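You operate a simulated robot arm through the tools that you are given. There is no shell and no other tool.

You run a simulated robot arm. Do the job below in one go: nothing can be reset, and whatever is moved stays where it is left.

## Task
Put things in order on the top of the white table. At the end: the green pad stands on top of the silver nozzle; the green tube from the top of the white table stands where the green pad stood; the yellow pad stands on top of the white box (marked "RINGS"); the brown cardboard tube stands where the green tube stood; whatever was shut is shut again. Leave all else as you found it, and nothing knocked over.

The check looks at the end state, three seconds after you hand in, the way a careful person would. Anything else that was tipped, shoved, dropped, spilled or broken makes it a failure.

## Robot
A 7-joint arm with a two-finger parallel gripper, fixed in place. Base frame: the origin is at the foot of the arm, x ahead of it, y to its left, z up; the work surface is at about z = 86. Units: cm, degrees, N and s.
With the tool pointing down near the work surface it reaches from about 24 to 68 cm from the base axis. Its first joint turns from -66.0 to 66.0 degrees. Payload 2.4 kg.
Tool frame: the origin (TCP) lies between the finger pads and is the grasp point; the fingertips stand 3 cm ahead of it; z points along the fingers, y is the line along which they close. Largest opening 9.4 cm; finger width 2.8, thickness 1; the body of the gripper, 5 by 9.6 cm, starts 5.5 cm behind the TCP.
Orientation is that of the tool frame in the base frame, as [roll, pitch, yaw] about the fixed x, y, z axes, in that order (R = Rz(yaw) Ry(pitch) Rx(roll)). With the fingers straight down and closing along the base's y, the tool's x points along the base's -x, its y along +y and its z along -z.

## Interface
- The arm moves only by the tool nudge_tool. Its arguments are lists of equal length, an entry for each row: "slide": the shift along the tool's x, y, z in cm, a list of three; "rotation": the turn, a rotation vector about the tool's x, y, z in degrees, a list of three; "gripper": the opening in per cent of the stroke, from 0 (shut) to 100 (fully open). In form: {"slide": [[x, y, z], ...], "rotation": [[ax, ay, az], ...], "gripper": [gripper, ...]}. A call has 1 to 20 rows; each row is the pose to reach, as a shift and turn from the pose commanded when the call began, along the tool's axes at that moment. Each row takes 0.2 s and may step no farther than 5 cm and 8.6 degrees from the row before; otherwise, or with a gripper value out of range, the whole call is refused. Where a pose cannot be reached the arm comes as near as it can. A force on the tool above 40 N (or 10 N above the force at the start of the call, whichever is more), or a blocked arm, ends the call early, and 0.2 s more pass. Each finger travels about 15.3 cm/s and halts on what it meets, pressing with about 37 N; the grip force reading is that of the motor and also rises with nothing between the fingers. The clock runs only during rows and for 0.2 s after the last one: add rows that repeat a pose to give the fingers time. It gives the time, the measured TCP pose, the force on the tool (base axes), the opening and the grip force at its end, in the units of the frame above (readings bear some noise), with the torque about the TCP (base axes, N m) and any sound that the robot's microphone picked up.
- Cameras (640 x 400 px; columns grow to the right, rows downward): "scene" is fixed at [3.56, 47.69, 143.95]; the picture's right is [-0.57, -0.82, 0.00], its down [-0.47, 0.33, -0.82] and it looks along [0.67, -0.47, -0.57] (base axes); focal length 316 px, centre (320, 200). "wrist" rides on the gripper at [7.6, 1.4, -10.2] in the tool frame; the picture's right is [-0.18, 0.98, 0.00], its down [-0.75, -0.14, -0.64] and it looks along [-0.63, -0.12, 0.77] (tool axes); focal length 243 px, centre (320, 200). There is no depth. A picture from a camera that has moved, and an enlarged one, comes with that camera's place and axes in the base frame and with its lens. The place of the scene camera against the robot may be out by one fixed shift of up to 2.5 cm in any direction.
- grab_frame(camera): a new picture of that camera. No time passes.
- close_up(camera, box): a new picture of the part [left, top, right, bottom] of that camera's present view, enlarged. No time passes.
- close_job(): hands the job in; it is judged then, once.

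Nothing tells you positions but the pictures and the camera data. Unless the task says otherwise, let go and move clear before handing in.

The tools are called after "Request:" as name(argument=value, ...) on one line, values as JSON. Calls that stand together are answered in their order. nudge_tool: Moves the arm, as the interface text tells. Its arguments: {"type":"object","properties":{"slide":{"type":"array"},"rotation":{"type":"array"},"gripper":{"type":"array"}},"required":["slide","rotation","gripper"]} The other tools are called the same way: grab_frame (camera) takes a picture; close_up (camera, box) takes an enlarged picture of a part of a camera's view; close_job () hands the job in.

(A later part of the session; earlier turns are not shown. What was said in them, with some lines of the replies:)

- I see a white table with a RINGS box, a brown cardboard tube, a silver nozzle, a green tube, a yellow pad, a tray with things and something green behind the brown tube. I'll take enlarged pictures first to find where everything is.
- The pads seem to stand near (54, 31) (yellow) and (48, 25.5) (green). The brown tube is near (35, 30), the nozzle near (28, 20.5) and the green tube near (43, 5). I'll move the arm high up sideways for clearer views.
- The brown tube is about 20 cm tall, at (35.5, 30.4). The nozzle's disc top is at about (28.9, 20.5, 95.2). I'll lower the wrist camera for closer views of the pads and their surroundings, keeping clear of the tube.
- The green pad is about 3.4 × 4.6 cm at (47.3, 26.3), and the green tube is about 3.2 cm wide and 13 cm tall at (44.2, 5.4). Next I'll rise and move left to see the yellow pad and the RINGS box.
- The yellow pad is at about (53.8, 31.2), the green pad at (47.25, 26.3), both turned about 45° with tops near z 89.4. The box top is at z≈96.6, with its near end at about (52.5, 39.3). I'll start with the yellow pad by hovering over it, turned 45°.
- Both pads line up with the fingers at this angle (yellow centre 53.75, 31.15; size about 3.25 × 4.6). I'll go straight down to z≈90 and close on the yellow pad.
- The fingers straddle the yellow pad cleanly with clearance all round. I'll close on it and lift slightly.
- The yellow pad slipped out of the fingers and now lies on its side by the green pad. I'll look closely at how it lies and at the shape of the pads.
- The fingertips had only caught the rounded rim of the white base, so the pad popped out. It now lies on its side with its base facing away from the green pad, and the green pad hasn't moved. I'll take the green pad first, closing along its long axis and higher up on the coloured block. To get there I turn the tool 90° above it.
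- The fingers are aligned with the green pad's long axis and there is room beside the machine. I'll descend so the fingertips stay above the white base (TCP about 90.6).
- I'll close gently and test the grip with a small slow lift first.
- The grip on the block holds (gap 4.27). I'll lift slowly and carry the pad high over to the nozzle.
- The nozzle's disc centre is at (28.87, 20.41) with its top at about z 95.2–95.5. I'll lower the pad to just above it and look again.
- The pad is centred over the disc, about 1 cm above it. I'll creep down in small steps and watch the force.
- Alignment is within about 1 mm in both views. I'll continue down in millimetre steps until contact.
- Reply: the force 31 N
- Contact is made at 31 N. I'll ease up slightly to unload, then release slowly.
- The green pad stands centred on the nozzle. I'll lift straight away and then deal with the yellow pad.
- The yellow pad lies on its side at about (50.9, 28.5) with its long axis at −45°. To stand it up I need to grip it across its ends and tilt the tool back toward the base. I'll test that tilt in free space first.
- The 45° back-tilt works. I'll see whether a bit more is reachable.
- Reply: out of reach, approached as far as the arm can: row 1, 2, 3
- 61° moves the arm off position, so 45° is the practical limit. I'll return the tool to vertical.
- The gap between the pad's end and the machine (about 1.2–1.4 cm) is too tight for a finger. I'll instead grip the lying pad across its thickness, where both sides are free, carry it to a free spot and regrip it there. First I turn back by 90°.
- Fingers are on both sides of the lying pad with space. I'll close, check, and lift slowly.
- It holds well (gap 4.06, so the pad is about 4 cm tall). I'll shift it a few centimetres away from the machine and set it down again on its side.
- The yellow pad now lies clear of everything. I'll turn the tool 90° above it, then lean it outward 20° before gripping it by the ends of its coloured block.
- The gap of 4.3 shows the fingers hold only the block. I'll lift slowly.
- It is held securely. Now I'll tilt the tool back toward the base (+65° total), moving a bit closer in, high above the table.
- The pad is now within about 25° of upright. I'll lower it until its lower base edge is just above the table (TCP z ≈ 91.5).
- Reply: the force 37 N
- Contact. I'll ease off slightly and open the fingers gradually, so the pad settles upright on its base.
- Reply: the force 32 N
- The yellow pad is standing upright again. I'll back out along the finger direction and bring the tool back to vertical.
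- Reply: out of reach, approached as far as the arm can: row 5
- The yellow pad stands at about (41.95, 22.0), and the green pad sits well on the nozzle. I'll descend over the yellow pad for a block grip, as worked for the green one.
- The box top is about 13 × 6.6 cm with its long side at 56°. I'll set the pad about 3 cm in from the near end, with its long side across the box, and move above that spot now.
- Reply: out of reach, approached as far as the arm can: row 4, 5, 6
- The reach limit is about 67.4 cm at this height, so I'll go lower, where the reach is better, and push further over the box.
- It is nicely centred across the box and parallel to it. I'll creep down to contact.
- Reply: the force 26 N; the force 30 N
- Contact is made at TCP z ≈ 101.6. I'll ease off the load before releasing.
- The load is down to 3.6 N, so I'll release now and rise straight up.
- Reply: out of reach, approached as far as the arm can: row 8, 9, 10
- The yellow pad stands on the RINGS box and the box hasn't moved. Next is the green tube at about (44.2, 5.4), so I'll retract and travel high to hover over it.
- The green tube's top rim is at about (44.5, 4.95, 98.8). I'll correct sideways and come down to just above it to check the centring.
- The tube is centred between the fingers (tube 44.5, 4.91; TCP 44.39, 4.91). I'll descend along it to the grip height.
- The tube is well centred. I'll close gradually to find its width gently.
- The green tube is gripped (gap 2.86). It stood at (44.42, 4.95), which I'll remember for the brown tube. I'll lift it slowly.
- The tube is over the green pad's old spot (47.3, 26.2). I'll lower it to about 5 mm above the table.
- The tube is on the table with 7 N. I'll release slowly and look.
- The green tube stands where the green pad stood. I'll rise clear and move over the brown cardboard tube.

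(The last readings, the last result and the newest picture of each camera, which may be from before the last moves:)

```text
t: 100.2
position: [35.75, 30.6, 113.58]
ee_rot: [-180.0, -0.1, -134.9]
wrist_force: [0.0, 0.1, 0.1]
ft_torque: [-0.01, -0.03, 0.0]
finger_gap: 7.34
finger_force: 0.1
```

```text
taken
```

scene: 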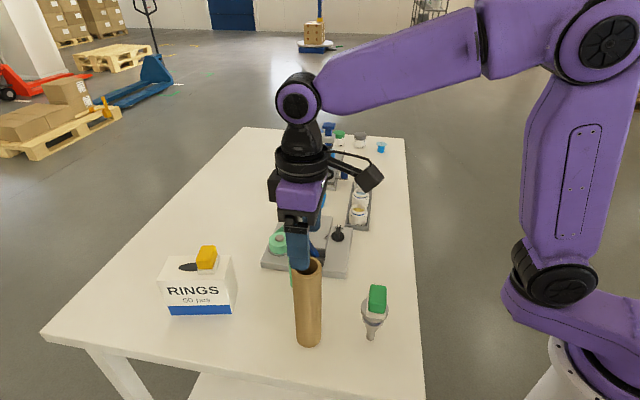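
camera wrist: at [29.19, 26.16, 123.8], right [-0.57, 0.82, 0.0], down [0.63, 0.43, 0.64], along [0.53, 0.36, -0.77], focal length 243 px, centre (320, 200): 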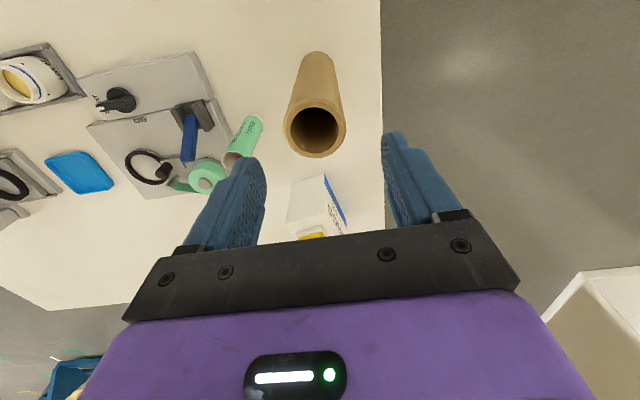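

Request:
close_up(camera="wrist", box=[250, 40, 390, 170])

Request:
close_up(camera="scene", box=[260, 230, 400, 350])

```text
3.08 times, centred on (320, 105) of wrist
camera zoom: at [29.19, 26.16, 123.8], right [-0.57, 0.82, 0.0], down [0.63, 0.43, 0.64], along [0.53, 0.36, -0.77], focal length 746 px, centre (320, 492)
```

zoom: 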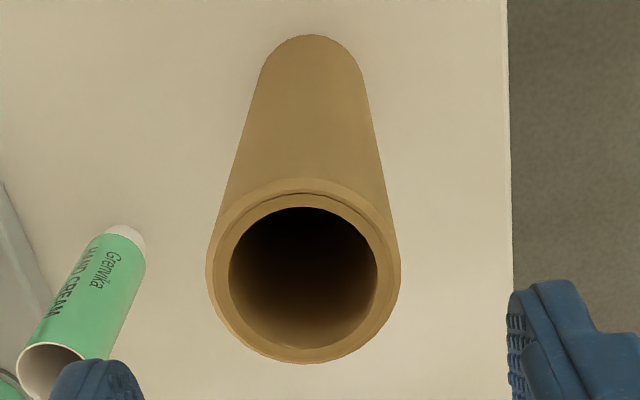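

```text
3.33 times, centred on (330, 290) of scene
camera zoom: at [3.55, 47.69, 143.95], right [-0.57, -0.82, 0.0], down [-0.47, 0.33, -0.82], along [0.67, -0.47, -0.57], focal length 1053 px, centre (287, -100)
```

zoom: 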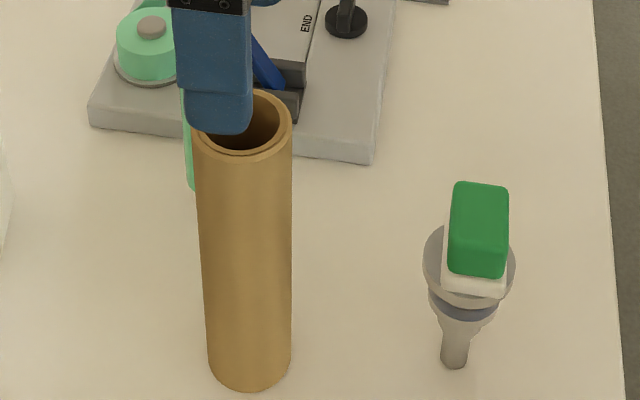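

Request:
nudge_tool(slide=[[0.12, -0.1, 1.5], [0.23, -0.22, 3.2], [0.23, -0.22, 3.2]], rotation=[[0, 0, 0], [0, 0, 0], [0, 0, 0]], gripper=[78, 78, 78])

Request:
close_up(camera="wrist", box=[220, 60, 420, 240])

```text
t: 101.0
position: [35.7, 30.18, 110.42]
ee_rot: [-179.9, 0.0, -135.1]
wrist_force: [0.1, 0.1, -0.3]
ft_torque: [-0.03, -0.01, 0.0]
finger_gap: 7.31
finger_force: 0.1
```

```text
2.22 times, centred on (320, 150) of wrist
camera zoom: at [29.28, 25.75, 120.61], right [-0.56, 0.83, 0.0], down [0.63, 0.43, 0.64], along [0.53, 0.36, -0.77], focal length 539 px, centre (320, 311)
```

zoom: 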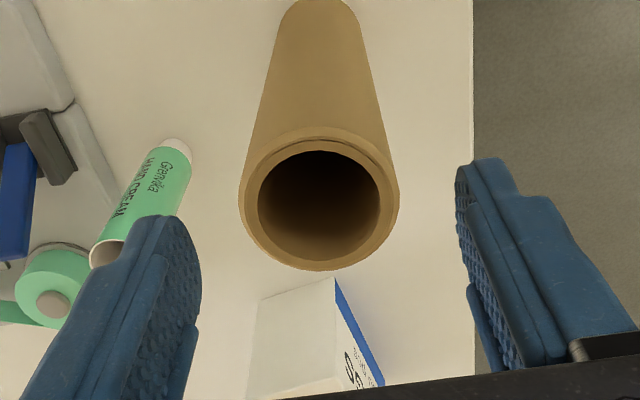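

Well centred now (tube 35.72, 30.15). I'll descend to the grip height near the tube's top.

Request:
nudge_tool(slide=[[0, 0, 2.5], [0, 0, 5], [0, 0, 7.2], [0, 0, 8.4], [0, 0, 8.4]], rotation=[[0, 0, 0], [0, 0, 0], [0, 0, 0], [0, 0, 0], [0, 0, 0]], gripper=[78, 78, 76, 72, 68])

Request:
close_up(camera="wrist", box=[220, 60, 420, 240])

Request:
close_up(camera="scene", box=[240, 200, 400, 350])

```text
t: 102.2
position: [35.61, 30.06, 101.98]
ee_rot: [-180.0, -0.1, -135.0]
wrist_force: [-0.3, -0.8, -0.9]
ft_torque: [0.01, 0.03, 0.02]
finger_gap: 6.42
finger_force: 0.0
```

```text
2.22 times, centred on (320, 150) of wrist
camera zoom: at [29.25, 25.74, 112.22], right [-0.56, 0.83, 0.0], down [0.63, 0.43, 0.64], along [0.53, 0.36, -0.77], focal length 539 px, centre (320, 311)
```

zoom: 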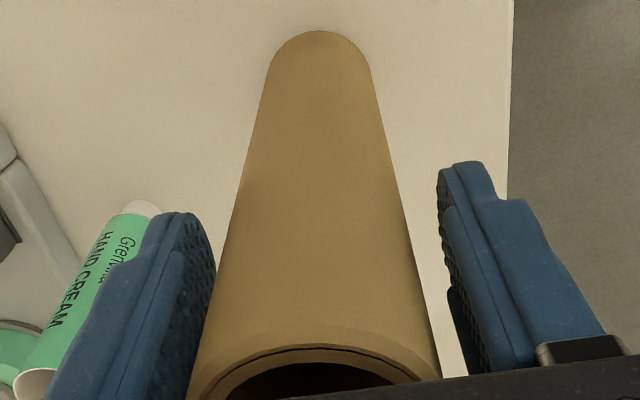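

```text
2.67 times, centred on (320, 275) of scene
camera zoom: at [3.56, 47.69, 143.95], right [-0.57, -0.82, 0.0], down [-0.47, 0.33, -0.82], along [0.67, -0.47, -0.57], focal length 842 px, centre (320, 0)
```

zoom: 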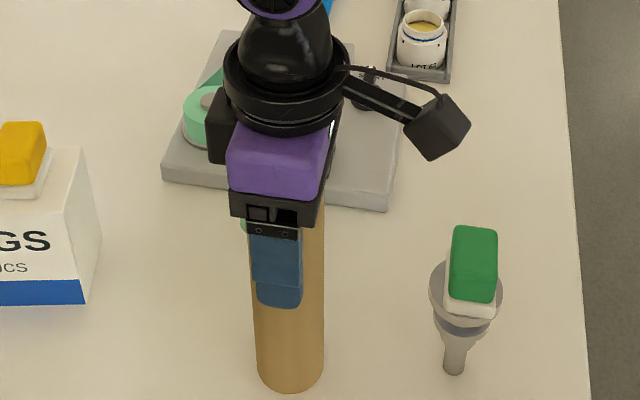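

Now I'll close on the brown tube gently.

Request:
nudge_tool(slide=[[0, 0, 0], [0, 0, 0], [0, 0, 0], [0, 0, 0], [0, 0, 0]], rotation=[[0, 0, 0], [0, 0, 0], [0, 0, 0], [0, 0, 0], [0, 0, 0]], gripper=[60, 54, 51, 48, 46])

Request:
close_up(camera="scene", box=[240, 200, 400, 350])

```text
t: 103.4
position: [35.58, 30.09, 102.09]
ee_rot: [-180.0, -0.1, -134.9]
wrist_force: [0.2, -0.7, -0.3]
ft_torque: [0.0, 0.02, -0.02]
finger_gap: 5.08
finger_force: 36.8
```

```text
2.67 times, centred on (320, 275) of scene
camera zoom: at [3.56, 47.69, 143.95], right [-0.57, -0.82, 0.0], down [-0.47, 0.33, -0.82], along [0.67, -0.47, -0.57], focal length 842 px, centre (320, 0)
```

zoom: 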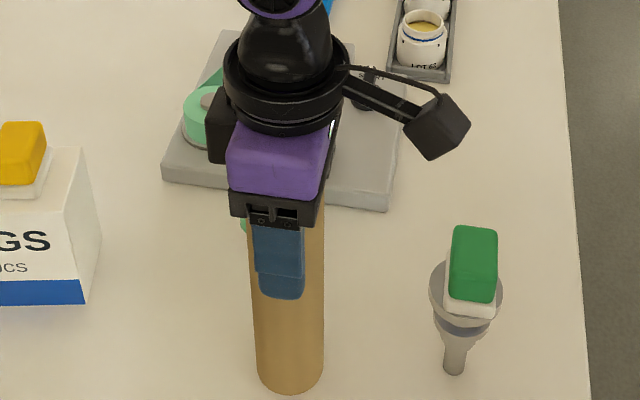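

Request:
nudge_tool(slide=[[0, 0, -0.2], [0, 0, -0.5], [0, 0, -1], [0, 0, -1.8], [0, 0, -3], [0, 0, -3]], rotation=[[0, 0, 0], [0, 0, 0], [0, 0, 0], [0, 0, 0], [0, 0, 0], [0, 0, 0]], gripper=[40, 40, 40, 40, 40, 40])

Request:
close_up(camera="scene", box=[240, 200, 400, 350])

Request:
grab_frame(camera="wrist")

```text
t: 104.8
position: [35.68, 30.16, 105.0]
ee_rot: [-180.0, -0.1, -135.0]
wrist_force: [0.5, -0.1, -0.5]
ft_torque: [-0.01, 0.02, -0.01]
finger_gap: 5.09
finger_force: 36.7
```

```text
2.67 times, centred on (320, 275) of scene
camera zoom: at [3.56, 47.69, 143.95], right [-0.57, -0.82, 0.0], down [-0.47, 0.33, -0.82], along [0.67, -0.47, -0.57], focal length 842 px, centre (320, 0)
```

zoom: 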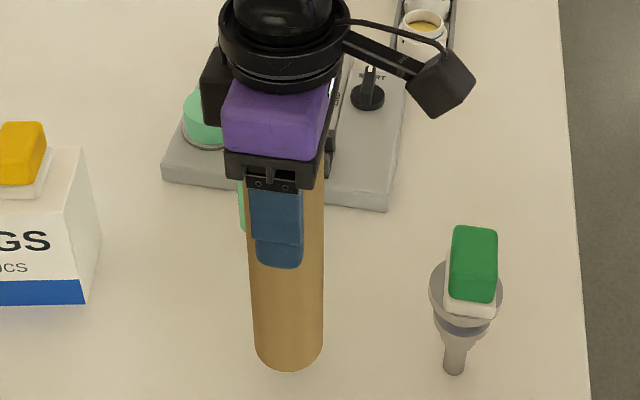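

```text
taken
camera wrist: at [29.29, 25.78, 115.23], right [-0.56, 0.83, 0.0], down [0.63, 0.43, 0.64], along [0.53, 0.36, -0.77], focal length 243 px, centre (320, 200)
```

wrist: 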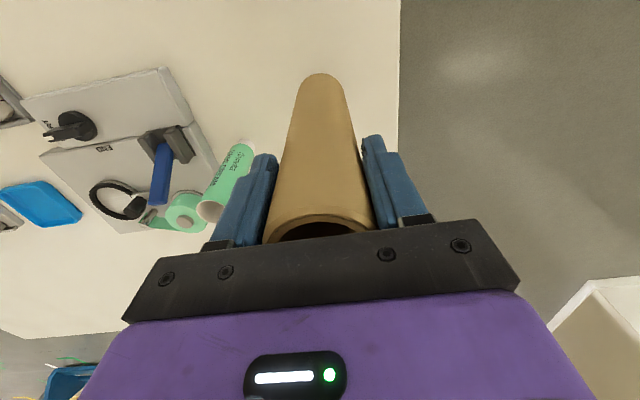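

The brown tube is lifted, with nothing left underneath. I'll raise it and carry it to the green tube's old place.

Request:
nudge_tool(slide=[[0, 0, -2], [0, 0, -4.5], [0, 0, -7], [0, 0, -9.5], [0, 0, -10], [0.6, -1.2, -10], [1.7, -3.5, -10], [3, -6.2, -10], [4.3, -8.9, -10], [5.6, -11.6, -10], [6.9, -14.3, -10], [8.2, -17, -10], [9.5, -19.7, -10], [10.6, -22, -10], [11.3, -23.4, -10], [11.6, -24, -10], [11.6, -24, -10]], rotation=[[0, 0, 0], [0, 0, 0], [0, 0, 0], [0, 0, 0], [0, 0, 0], [0, 0, 0], [0, 0, 0], [0, 0, 0], [0, 0, 0], [0, 0, 0], [0, 0, 0], [0, 0, 0], [0, 0, 0], [0, 0, 0], [0, 0, 0], [0, 0, 0], [0, 0, 0]], gripper=[40, 40, 40, 40, 40, 40, 40, 40, 40, 40, 40, 40, 40, 40, 40, 40, 40])

Request:
grab_frame(camera="scene")

Request:
grab_frame(camera="wrist")

```text
t: 108.4
position: [44.57, 5.2, 115.09]
ee_rot: [179.9, -0.1, -135.0]
wrist_force: [0.3, 0.1, 0.0]
ft_torque: [0.0, -0.03, -0.01]
finger_gap: 5.08
finger_force: 37.1
```

```text
taken
```

scene: 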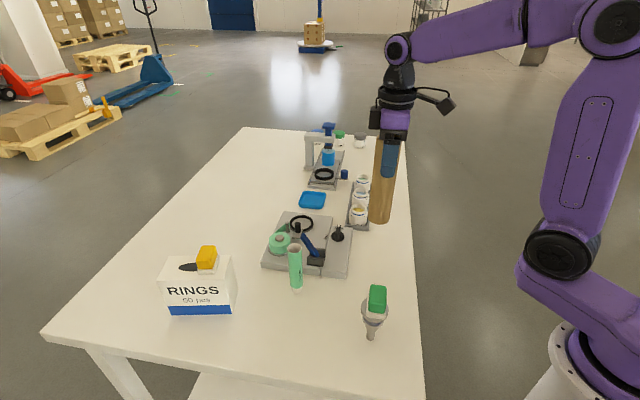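

```text
taken
camera wrist: at [38.05, 0.6, 125.23], right [-0.56, 0.83, 0.0], down [0.63, 0.43, 0.64], along [0.53, 0.36, -0.77], focal length 243 px, centre (320, 200)
```

wrist: 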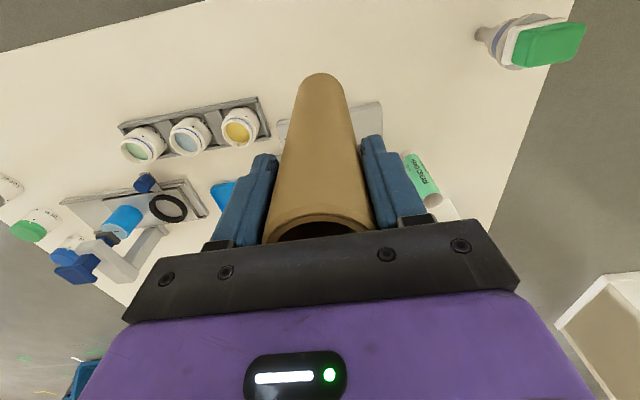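

Everything else stands as it should. I'll lower the brown tube to just above the table.

Request:
nudge_tool(slide=[[0.08, 0, 1.5], [0.15, -0.03, 4], [0.15, -0.03, 6.5], [0.15, -0.03, 9], [0.15, -0.03, 11], [0.15, -0.03, 12.2], [0.15, -0.03, 12.6], [0.15, -0.03, 12.6]], rotation=[[0, 0, 0], [0, 0, 0], [0, 0, 0], [0, 0, 0], [0, 0, 0], [0, 0, 0], [0, 0, 0], [0, 0, 0]], gripper=[40, 40, 40, 40, 40, 40, 40, 40])

Request:
close_up(camera="scene", box=[330, 170, 430, 270])

```text
t: 110.2
position: [44.38, 4.84, 102.47]
ee_rot: [179.9, -0.1, -135.1]
wrist_force: [0.5, -0.2, -0.5]
ft_torque: [-0.01, -0.01, 0.01]
finger_gap: 4.93
finger_force: 37.2
```

```text
4.00 times, centred on (380, 220) of scene
camera zoom: at [3.56, 47.69, 143.95], right [-0.57, -0.82, 0.0], down [-0.47, 0.33, -0.82], along [0.67, -0.47, -0.57], focal length 1263 px, centre (80, 120)
```

zoom: 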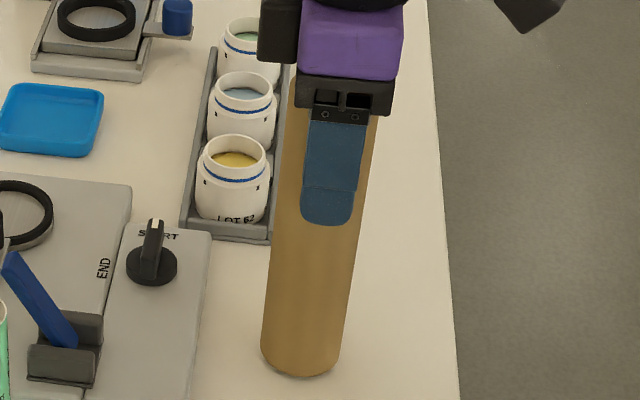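

Request:
nudge_tool(slide=[[0, 0, 0.1], [0, 0, 0.2], [0, 0, 0.2]], rotation=[[0, 0, 0], [0, 0, 0], [0, 0, 0]], gripper=[40, 40, 40])

Request:
close_up(camera="wrist", box=[220, 60, 420, 240])

```text
t: 111.0
position: [44.35, 4.95, 102.35]
ee_rot: [180.0, -0.2, -135.0]
wrist_force: [0.0, 0.3, -0.5]
ft_torque: [0.0, -0.02, 0.01]
finger_gap: 4.86
finger_force: 36.5
```

```text
2.22 times, centred on (320, 150) of wrist
camera zoom: at [37.94, 0.44, 112.45], right [-0.56, 0.83, 0.0], down [0.63, 0.43, 0.64], along [0.53, 0.36, -0.77], focal length 539 px, centre (320, 311)
```

zoom: 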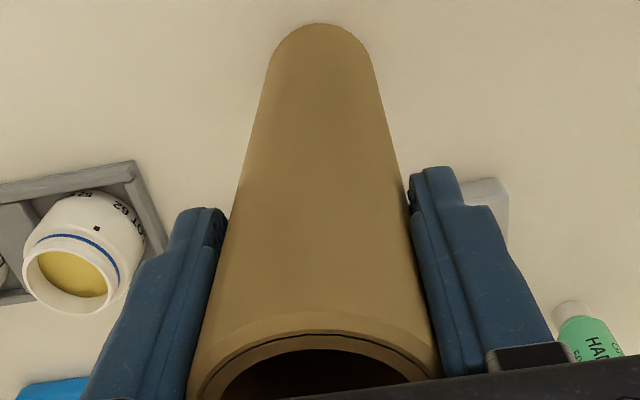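

Request:
nudge_tool(slide=[[0, 0, 0.1], [0, 0, 0.15], [0, 0, 0.15]], rotation=[[0, 0, 0], [0, 0, 0], [0, 0, 0]], gripper=[40, 40, 40])

Request:
close_up(camera="scene", box=[340, 180, 420, 270])

```text
t: 111.8
position: [44.41, 4.92, 102.07]
ee_rot: [179.9, -0.1, -135.0]
wrist_force: [0.0, 0.0, 0.5]
ft_torque: [0.01, 0.0, 0.01]
finger_gap: 4.88
finger_force: 37.4
```

```text
4.44 times, centred on (380, 225) of scene
camera zoom: at [3.56, 47.69, 143.95], right [-0.57, -0.82, 0.0], down [-0.47, 0.33, -0.82], along [0.67, -0.47, -0.57], focal length 1404 px, centre (53, 89)
```

zoom: 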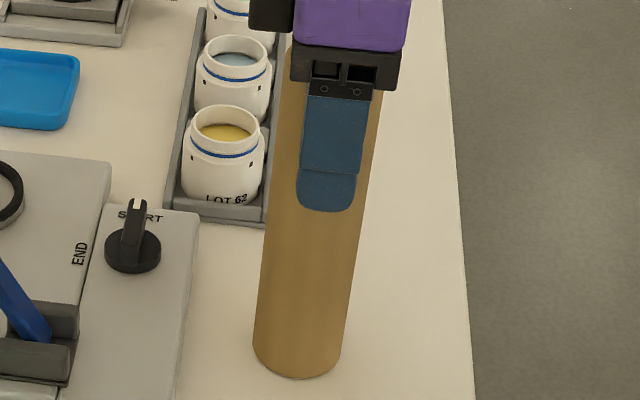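

Request:
nudge_tool(slide=[[0, 0, 0.06], [0, 0, 0.1], [0, 0, 0.1]], rotation=[[0, 0, 0], [0, 0, 0], [0, 0, 0]], gripper=[40, 40, 40])

```text
t: 112.6
position: [44.42, 4.94, 102.06]
ee_rot: [-180.0, -0.1, -135.0]
wrist_force: [-1.9, 0.1, 3.9]
ft_torque: [-0.02, 0.17, -0.01]
finger_gap: 4.9
finger_force: 37.0
```

Request:
nudge_tool(slide=[[0, 0, 0.04], [0, 0, 0.04]], rotation=[[0, 0, 0], [0, 0, 0]], gripper=[40, 40])

Request:
close_up(camera="scene", box=[340, 180, 420, 270])

Request:
grab_frame(camera="wrist")

```text
t: 113.2
position: [44.33, 4.8, 101.93]
ee_rot: [-180.0, 0.0, -135.1]
wrist_force: [-5.6, 1.1, 20.0]
ft_torque: [-0.02, 0.61, -0.04]
finger_gap: 4.91
finger_force: 37.0
```

```text
4.44 times, centred on (380, 225) of scene
camera zoom: at [3.51, 47.69, 143.95], right [-0.57, -0.82, 0.0], down [-0.47, 0.33, -0.82], along [0.67, -0.47, -0.57], focal length 1404 px, centre (53, 89)
```

zoom: 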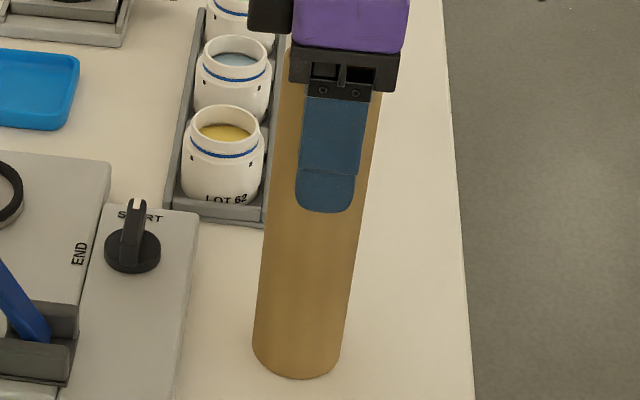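

```text
taken
camera wrist: at [37.98, 0.46, 112.21], right [-0.56, 0.83, 0.0], down [0.63, 0.43, 0.64], along [0.53, 0.36, -0.77], focal length 243 px, centre (320, 200)
```

wrist: 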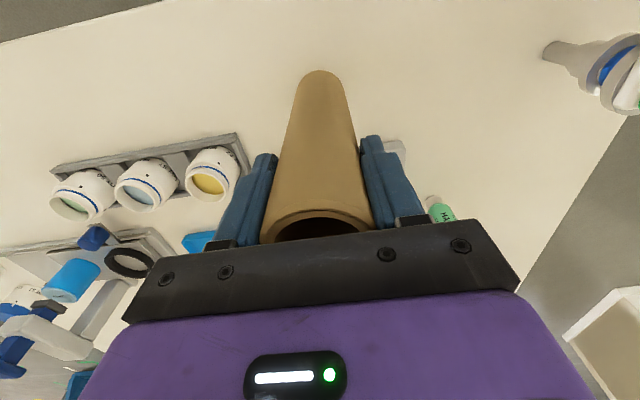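

Request:
nudge_tool(slide=[[0, 0, -0.05], [0, 0, -0.05], [0, 0, -0.05]], rotation=[[0, 0, 0], [0, 0, 0], [0, 0, 0]], gripper=[40, 40, 40])

```text
t: 114.0
position: [44.42, 4.9, 102.0]
ee_rot: [-179.9, -0.1, -135.0]
wrist_force: [-2.5, 0.6, 15.8]
ft_torque: [0.14, 0.07, 0.01]
finger_gap: 4.89
finger_force: 37.1
```

Request:
nudge_tool(slide=[[0, 0, -0.06], [0, 0, -0.06]], rotation=[[0, 0, 0], [0, 0, 0]], gripper=[40, 40])

```text
t: 114.6
position: [44.38, 4.96, 102.0]
ee_rot: [-180.0, -0.1, -135.1]
wrist_force: [1.2, 0.4, 2.8]
ft_torque: [0.14, -0.26, 0.0]
finger_gap: 4.91
finger_force: 37.1
```

The load is nearly zero, so I'll release the brown tube slowly.

Request:
nudge_tool(slide=[[0, 0, 0], [0, 0, 0], [0, 0, 0], [0, 0, 0], [0, 0, 0], [0, 0, 0], [0, 0, 0]], rotation=[[0, 0, 0], [0, 0, 0], [0, 0, 0], [0, 0, 0], [0, 0, 0], [0, 0, 0], [0, 0, 0]], gripper=[51.5, 53, 55, 58, 63, 70, 76])

Request:
close_up(camera="scene", box=[340, 180, 420, 270])

Request:
close_up(camera="wrist", box=[220, 60, 420, 240])

```text
t: 116.2
position: [44.45, 4.95, 102.1]
ee_rot: [180.0, -0.1, -134.9]
wrist_force: [0.2, 0.4, 0.5]
ft_torque: [0.03, 0.0, 0.03]
finger_gap: 7.16
finger_force: 0.0
```

```text
4.44 times, centred on (380, 225) of scene
camera zoom: at [3.56, 47.69, 143.95], right [-0.57, -0.82, 0.0], down [-0.47, 0.33, -0.82], along [0.67, -0.47, -0.57], focal length 1404 px, centre (53, 89)
```

zoom: 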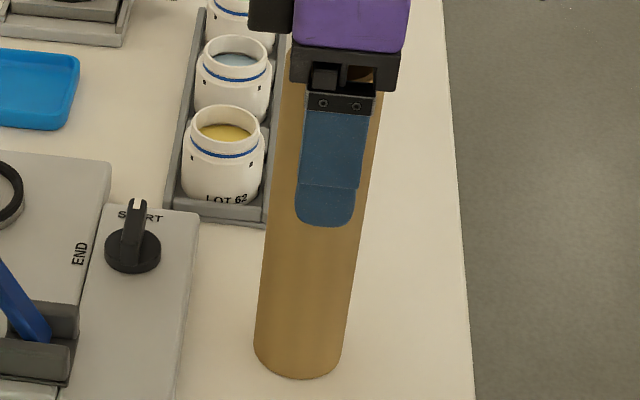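

```text
2.22 times, centred on (320, 150) of wrist
camera zoom: at [37.98, 0.46, 112.24], right [-0.56, 0.83, 0.0], down [0.63, 0.43, 0.64], along [0.53, 0.36, -0.77], focal length 539 px, centre (320, 311)
```

zoom: 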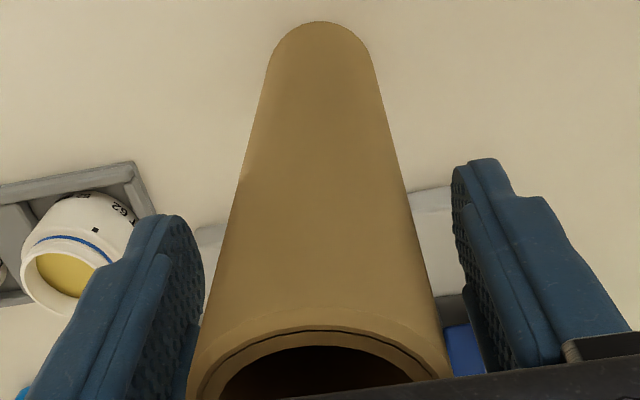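

It stands free. I'll rise straight up and away, then inspect the whole table.

Request:
nudge_tool(slide=[[0, 0, -1], [0, 0, -3], [0, 0, -6], [0, 0, -9], [0, 0, -12], [0, 0, -15], [0, 0, -18], [2.5, 0, -19], [5, 0, -20], [8, 0, -20], [10, 0, -20], [10, 0, -20]], rotation=[[0, 0, 0], [0, 0, 0], [0, 0, 0], [0, 0, 0], [0, 0, 0], [0, 0, 0], [0, 0, 0], [0, 0, 0], [0, 0, 0], [0, 0, 0], [0, 0, 0], [0, 0, 0]], gripper=[76, 76, 76, 76, 76, 76, 76, 76, 76, 76, 76, 76])

Request:
grab_frame(camera="scene")

Request:
grab_frame(camera="wrist")

Request:
close_up(camera="scene", box=[240, 120, 430, 260])

Request:
close_up(camera="scene", box=[140, 220, 420, 360])

```text
t: 118.8
position: [37.32, -2.08, 122.04]
ee_rot: [-180.0, 0.0, -135.1]
wrist_force: [0.9, -1.3, -0.5]
ft_torque: [0.0, 0.0, -0.01]
finger_gap: 7.13
finger_force: 0.1
```

```text
taken
```

scene: 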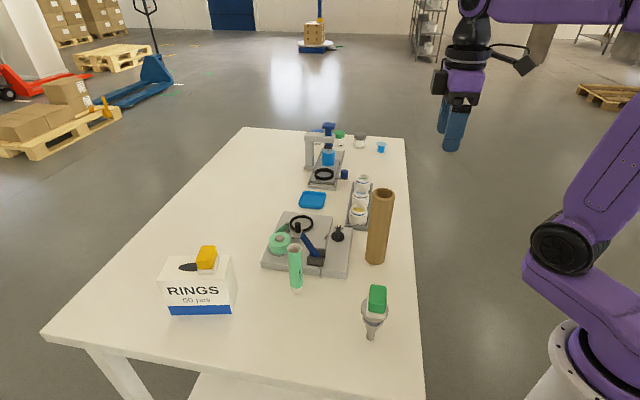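

```text
taken
camera wrist: at [30.89, -6.6, 132.24], right [-0.56, 0.83, 0.0], down [0.63, 0.43, 0.64], along [0.53, 0.36, -0.77], focal length 243 px, centre (320, 200)
```

wrist: 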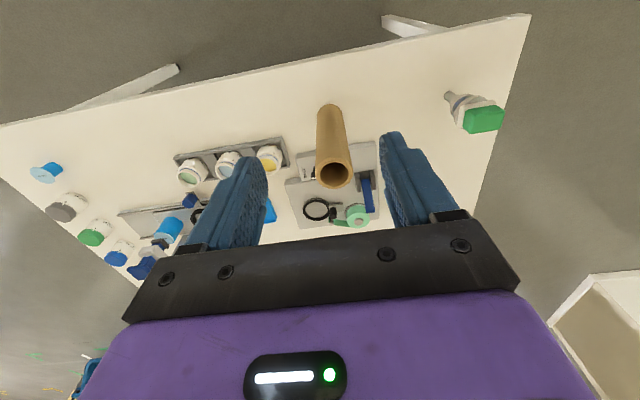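

```text
2.86 times, centred on (335, 190) of scene
camera zoom: at [3.55, 47.69, 143.95], right [-0.57, -0.82, 0.0], down [-0.47, 0.33, -0.82], along [0.67, -0.47, -0.57], focal length 902 px, centre (277, 229)
```

zoom: 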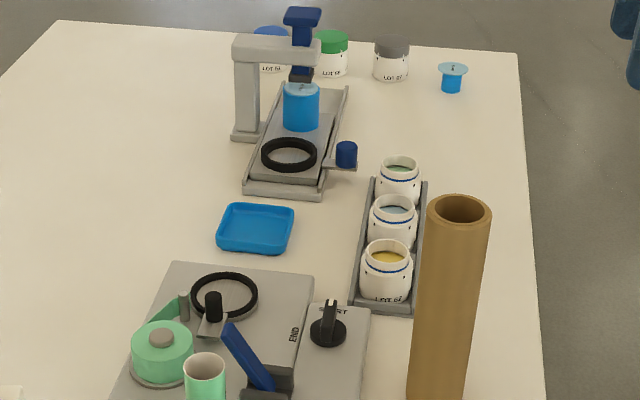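

```text
2.29 times, centred on (280, 290) of scene
camera zoom: at [3.55, 47.69, 143.95], right [-0.57, -0.82, 0.0], down [-0.47, 0.33, -0.82], along [0.67, -0.47, -0.57], focal length 722 px, centre (411, -6)
```

zoom: 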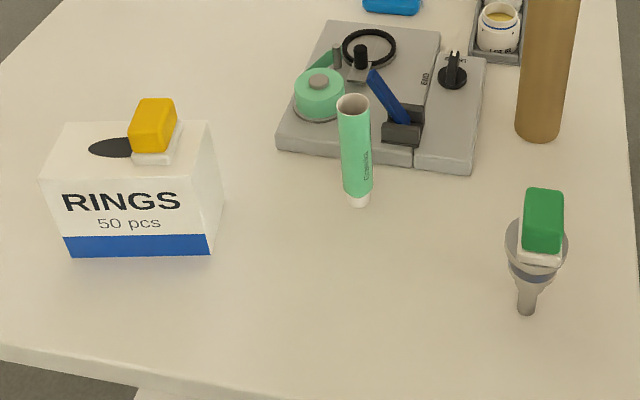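

All four placements look right. I'll do a last close look at the pad on the nozzle, the tubes and the pad on the box before handing in.

Request:
close_up(camera="scene", box=[340, 270, 420, 350])

Request:
close_up(camera="scene", box=[150, 230, 250, 320])

Request:
close_up(camera="wrist", box=[260, 80, 400, 240])

```text
5.00 times, centred on (380, 310) of scene
camera zoom: at [3.55, 47.69, 143.95], right [-0.57, -0.82, 0.0], down [-0.47, 0.33, -0.82], along [0.67, -0.47, -0.57], focal length 1579 px, centre (20, -350)
```

zoom: 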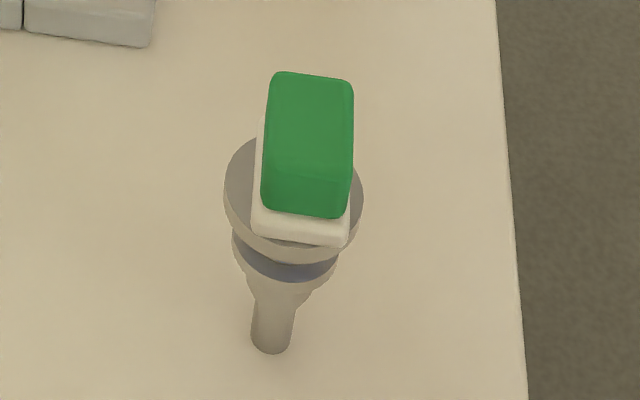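

```text
4.44 times, centred on (200, 275) of scene
camera zoom: at [3.55, 47.69, 143.95], right [-0.57, -0.82, 0.0], down [-0.47, 0.33, -0.82], along [0.67, -0.47, -0.57], focal length 1404 px, centre (853, -133)
```

zoom: 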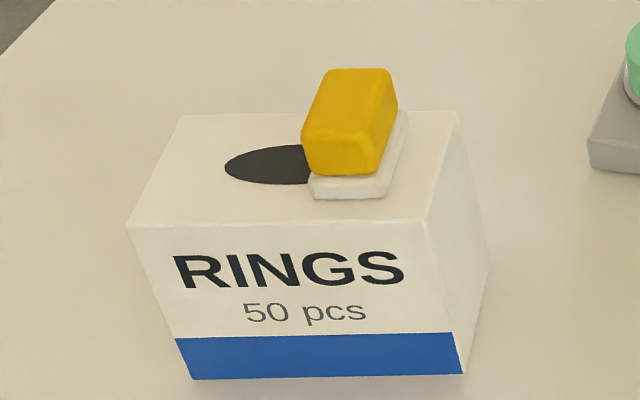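

```text
2.50 times, centred on (330, 160) of wrist
camera zoom: at [30.89, -6.6, 132.24], right [-0.56, 0.83, 0.0], down [0.63, 0.43, 0.64], along [0.53, 0.36, -0.77], focal length 606 px, centre (295, 300)
```

zoom: 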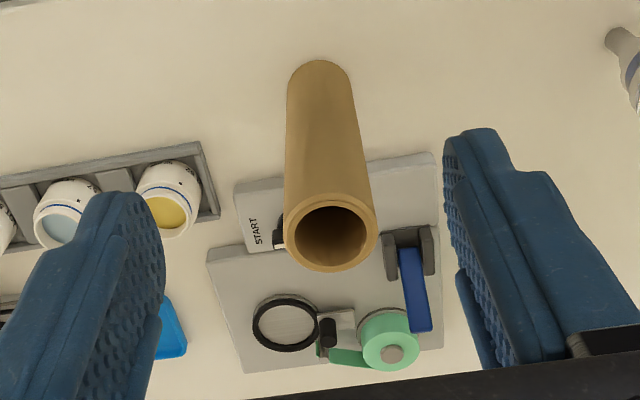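

Everything is in place and the arm is clear. The green pad is on the nozzle, the yellow pad is on the RINGS box, the green tube is where the green pad stood and the brown tube is where the green tube stood. All else is as it was, so I'm handing in.

Request:
close_job()

```text
The job is handed in.
```

I've handed the job in, with all four items where you asked and the arm clear of the table:

- **Green pad:** it stands centred on top of the silver nozzle.
- **Green tube:** it stands upright where the green pad stood.
- **Yellow pad:** it stands on top of the RINGS box, about 3 cm in from the near end because the arm could not reach the middle.
- **Brown cardboard tube:** it stands upright where the green tube stood.

On my first lift the yellow pad slipped from the fingers and fell on its side. I stood it up again before placing it, and nothing else moved when it fell.

While I carried the brown tube, the gap between the fingers shrank from about 5.1 to 4.9 cm. The tube may have been squeezed slightly or shifted in the grip, but it looked undamaged and stands straight.

I opened nothing, so there was nothing to shut again. In the final pictures the box, the nozzle and everything else on the table looked unmoved.
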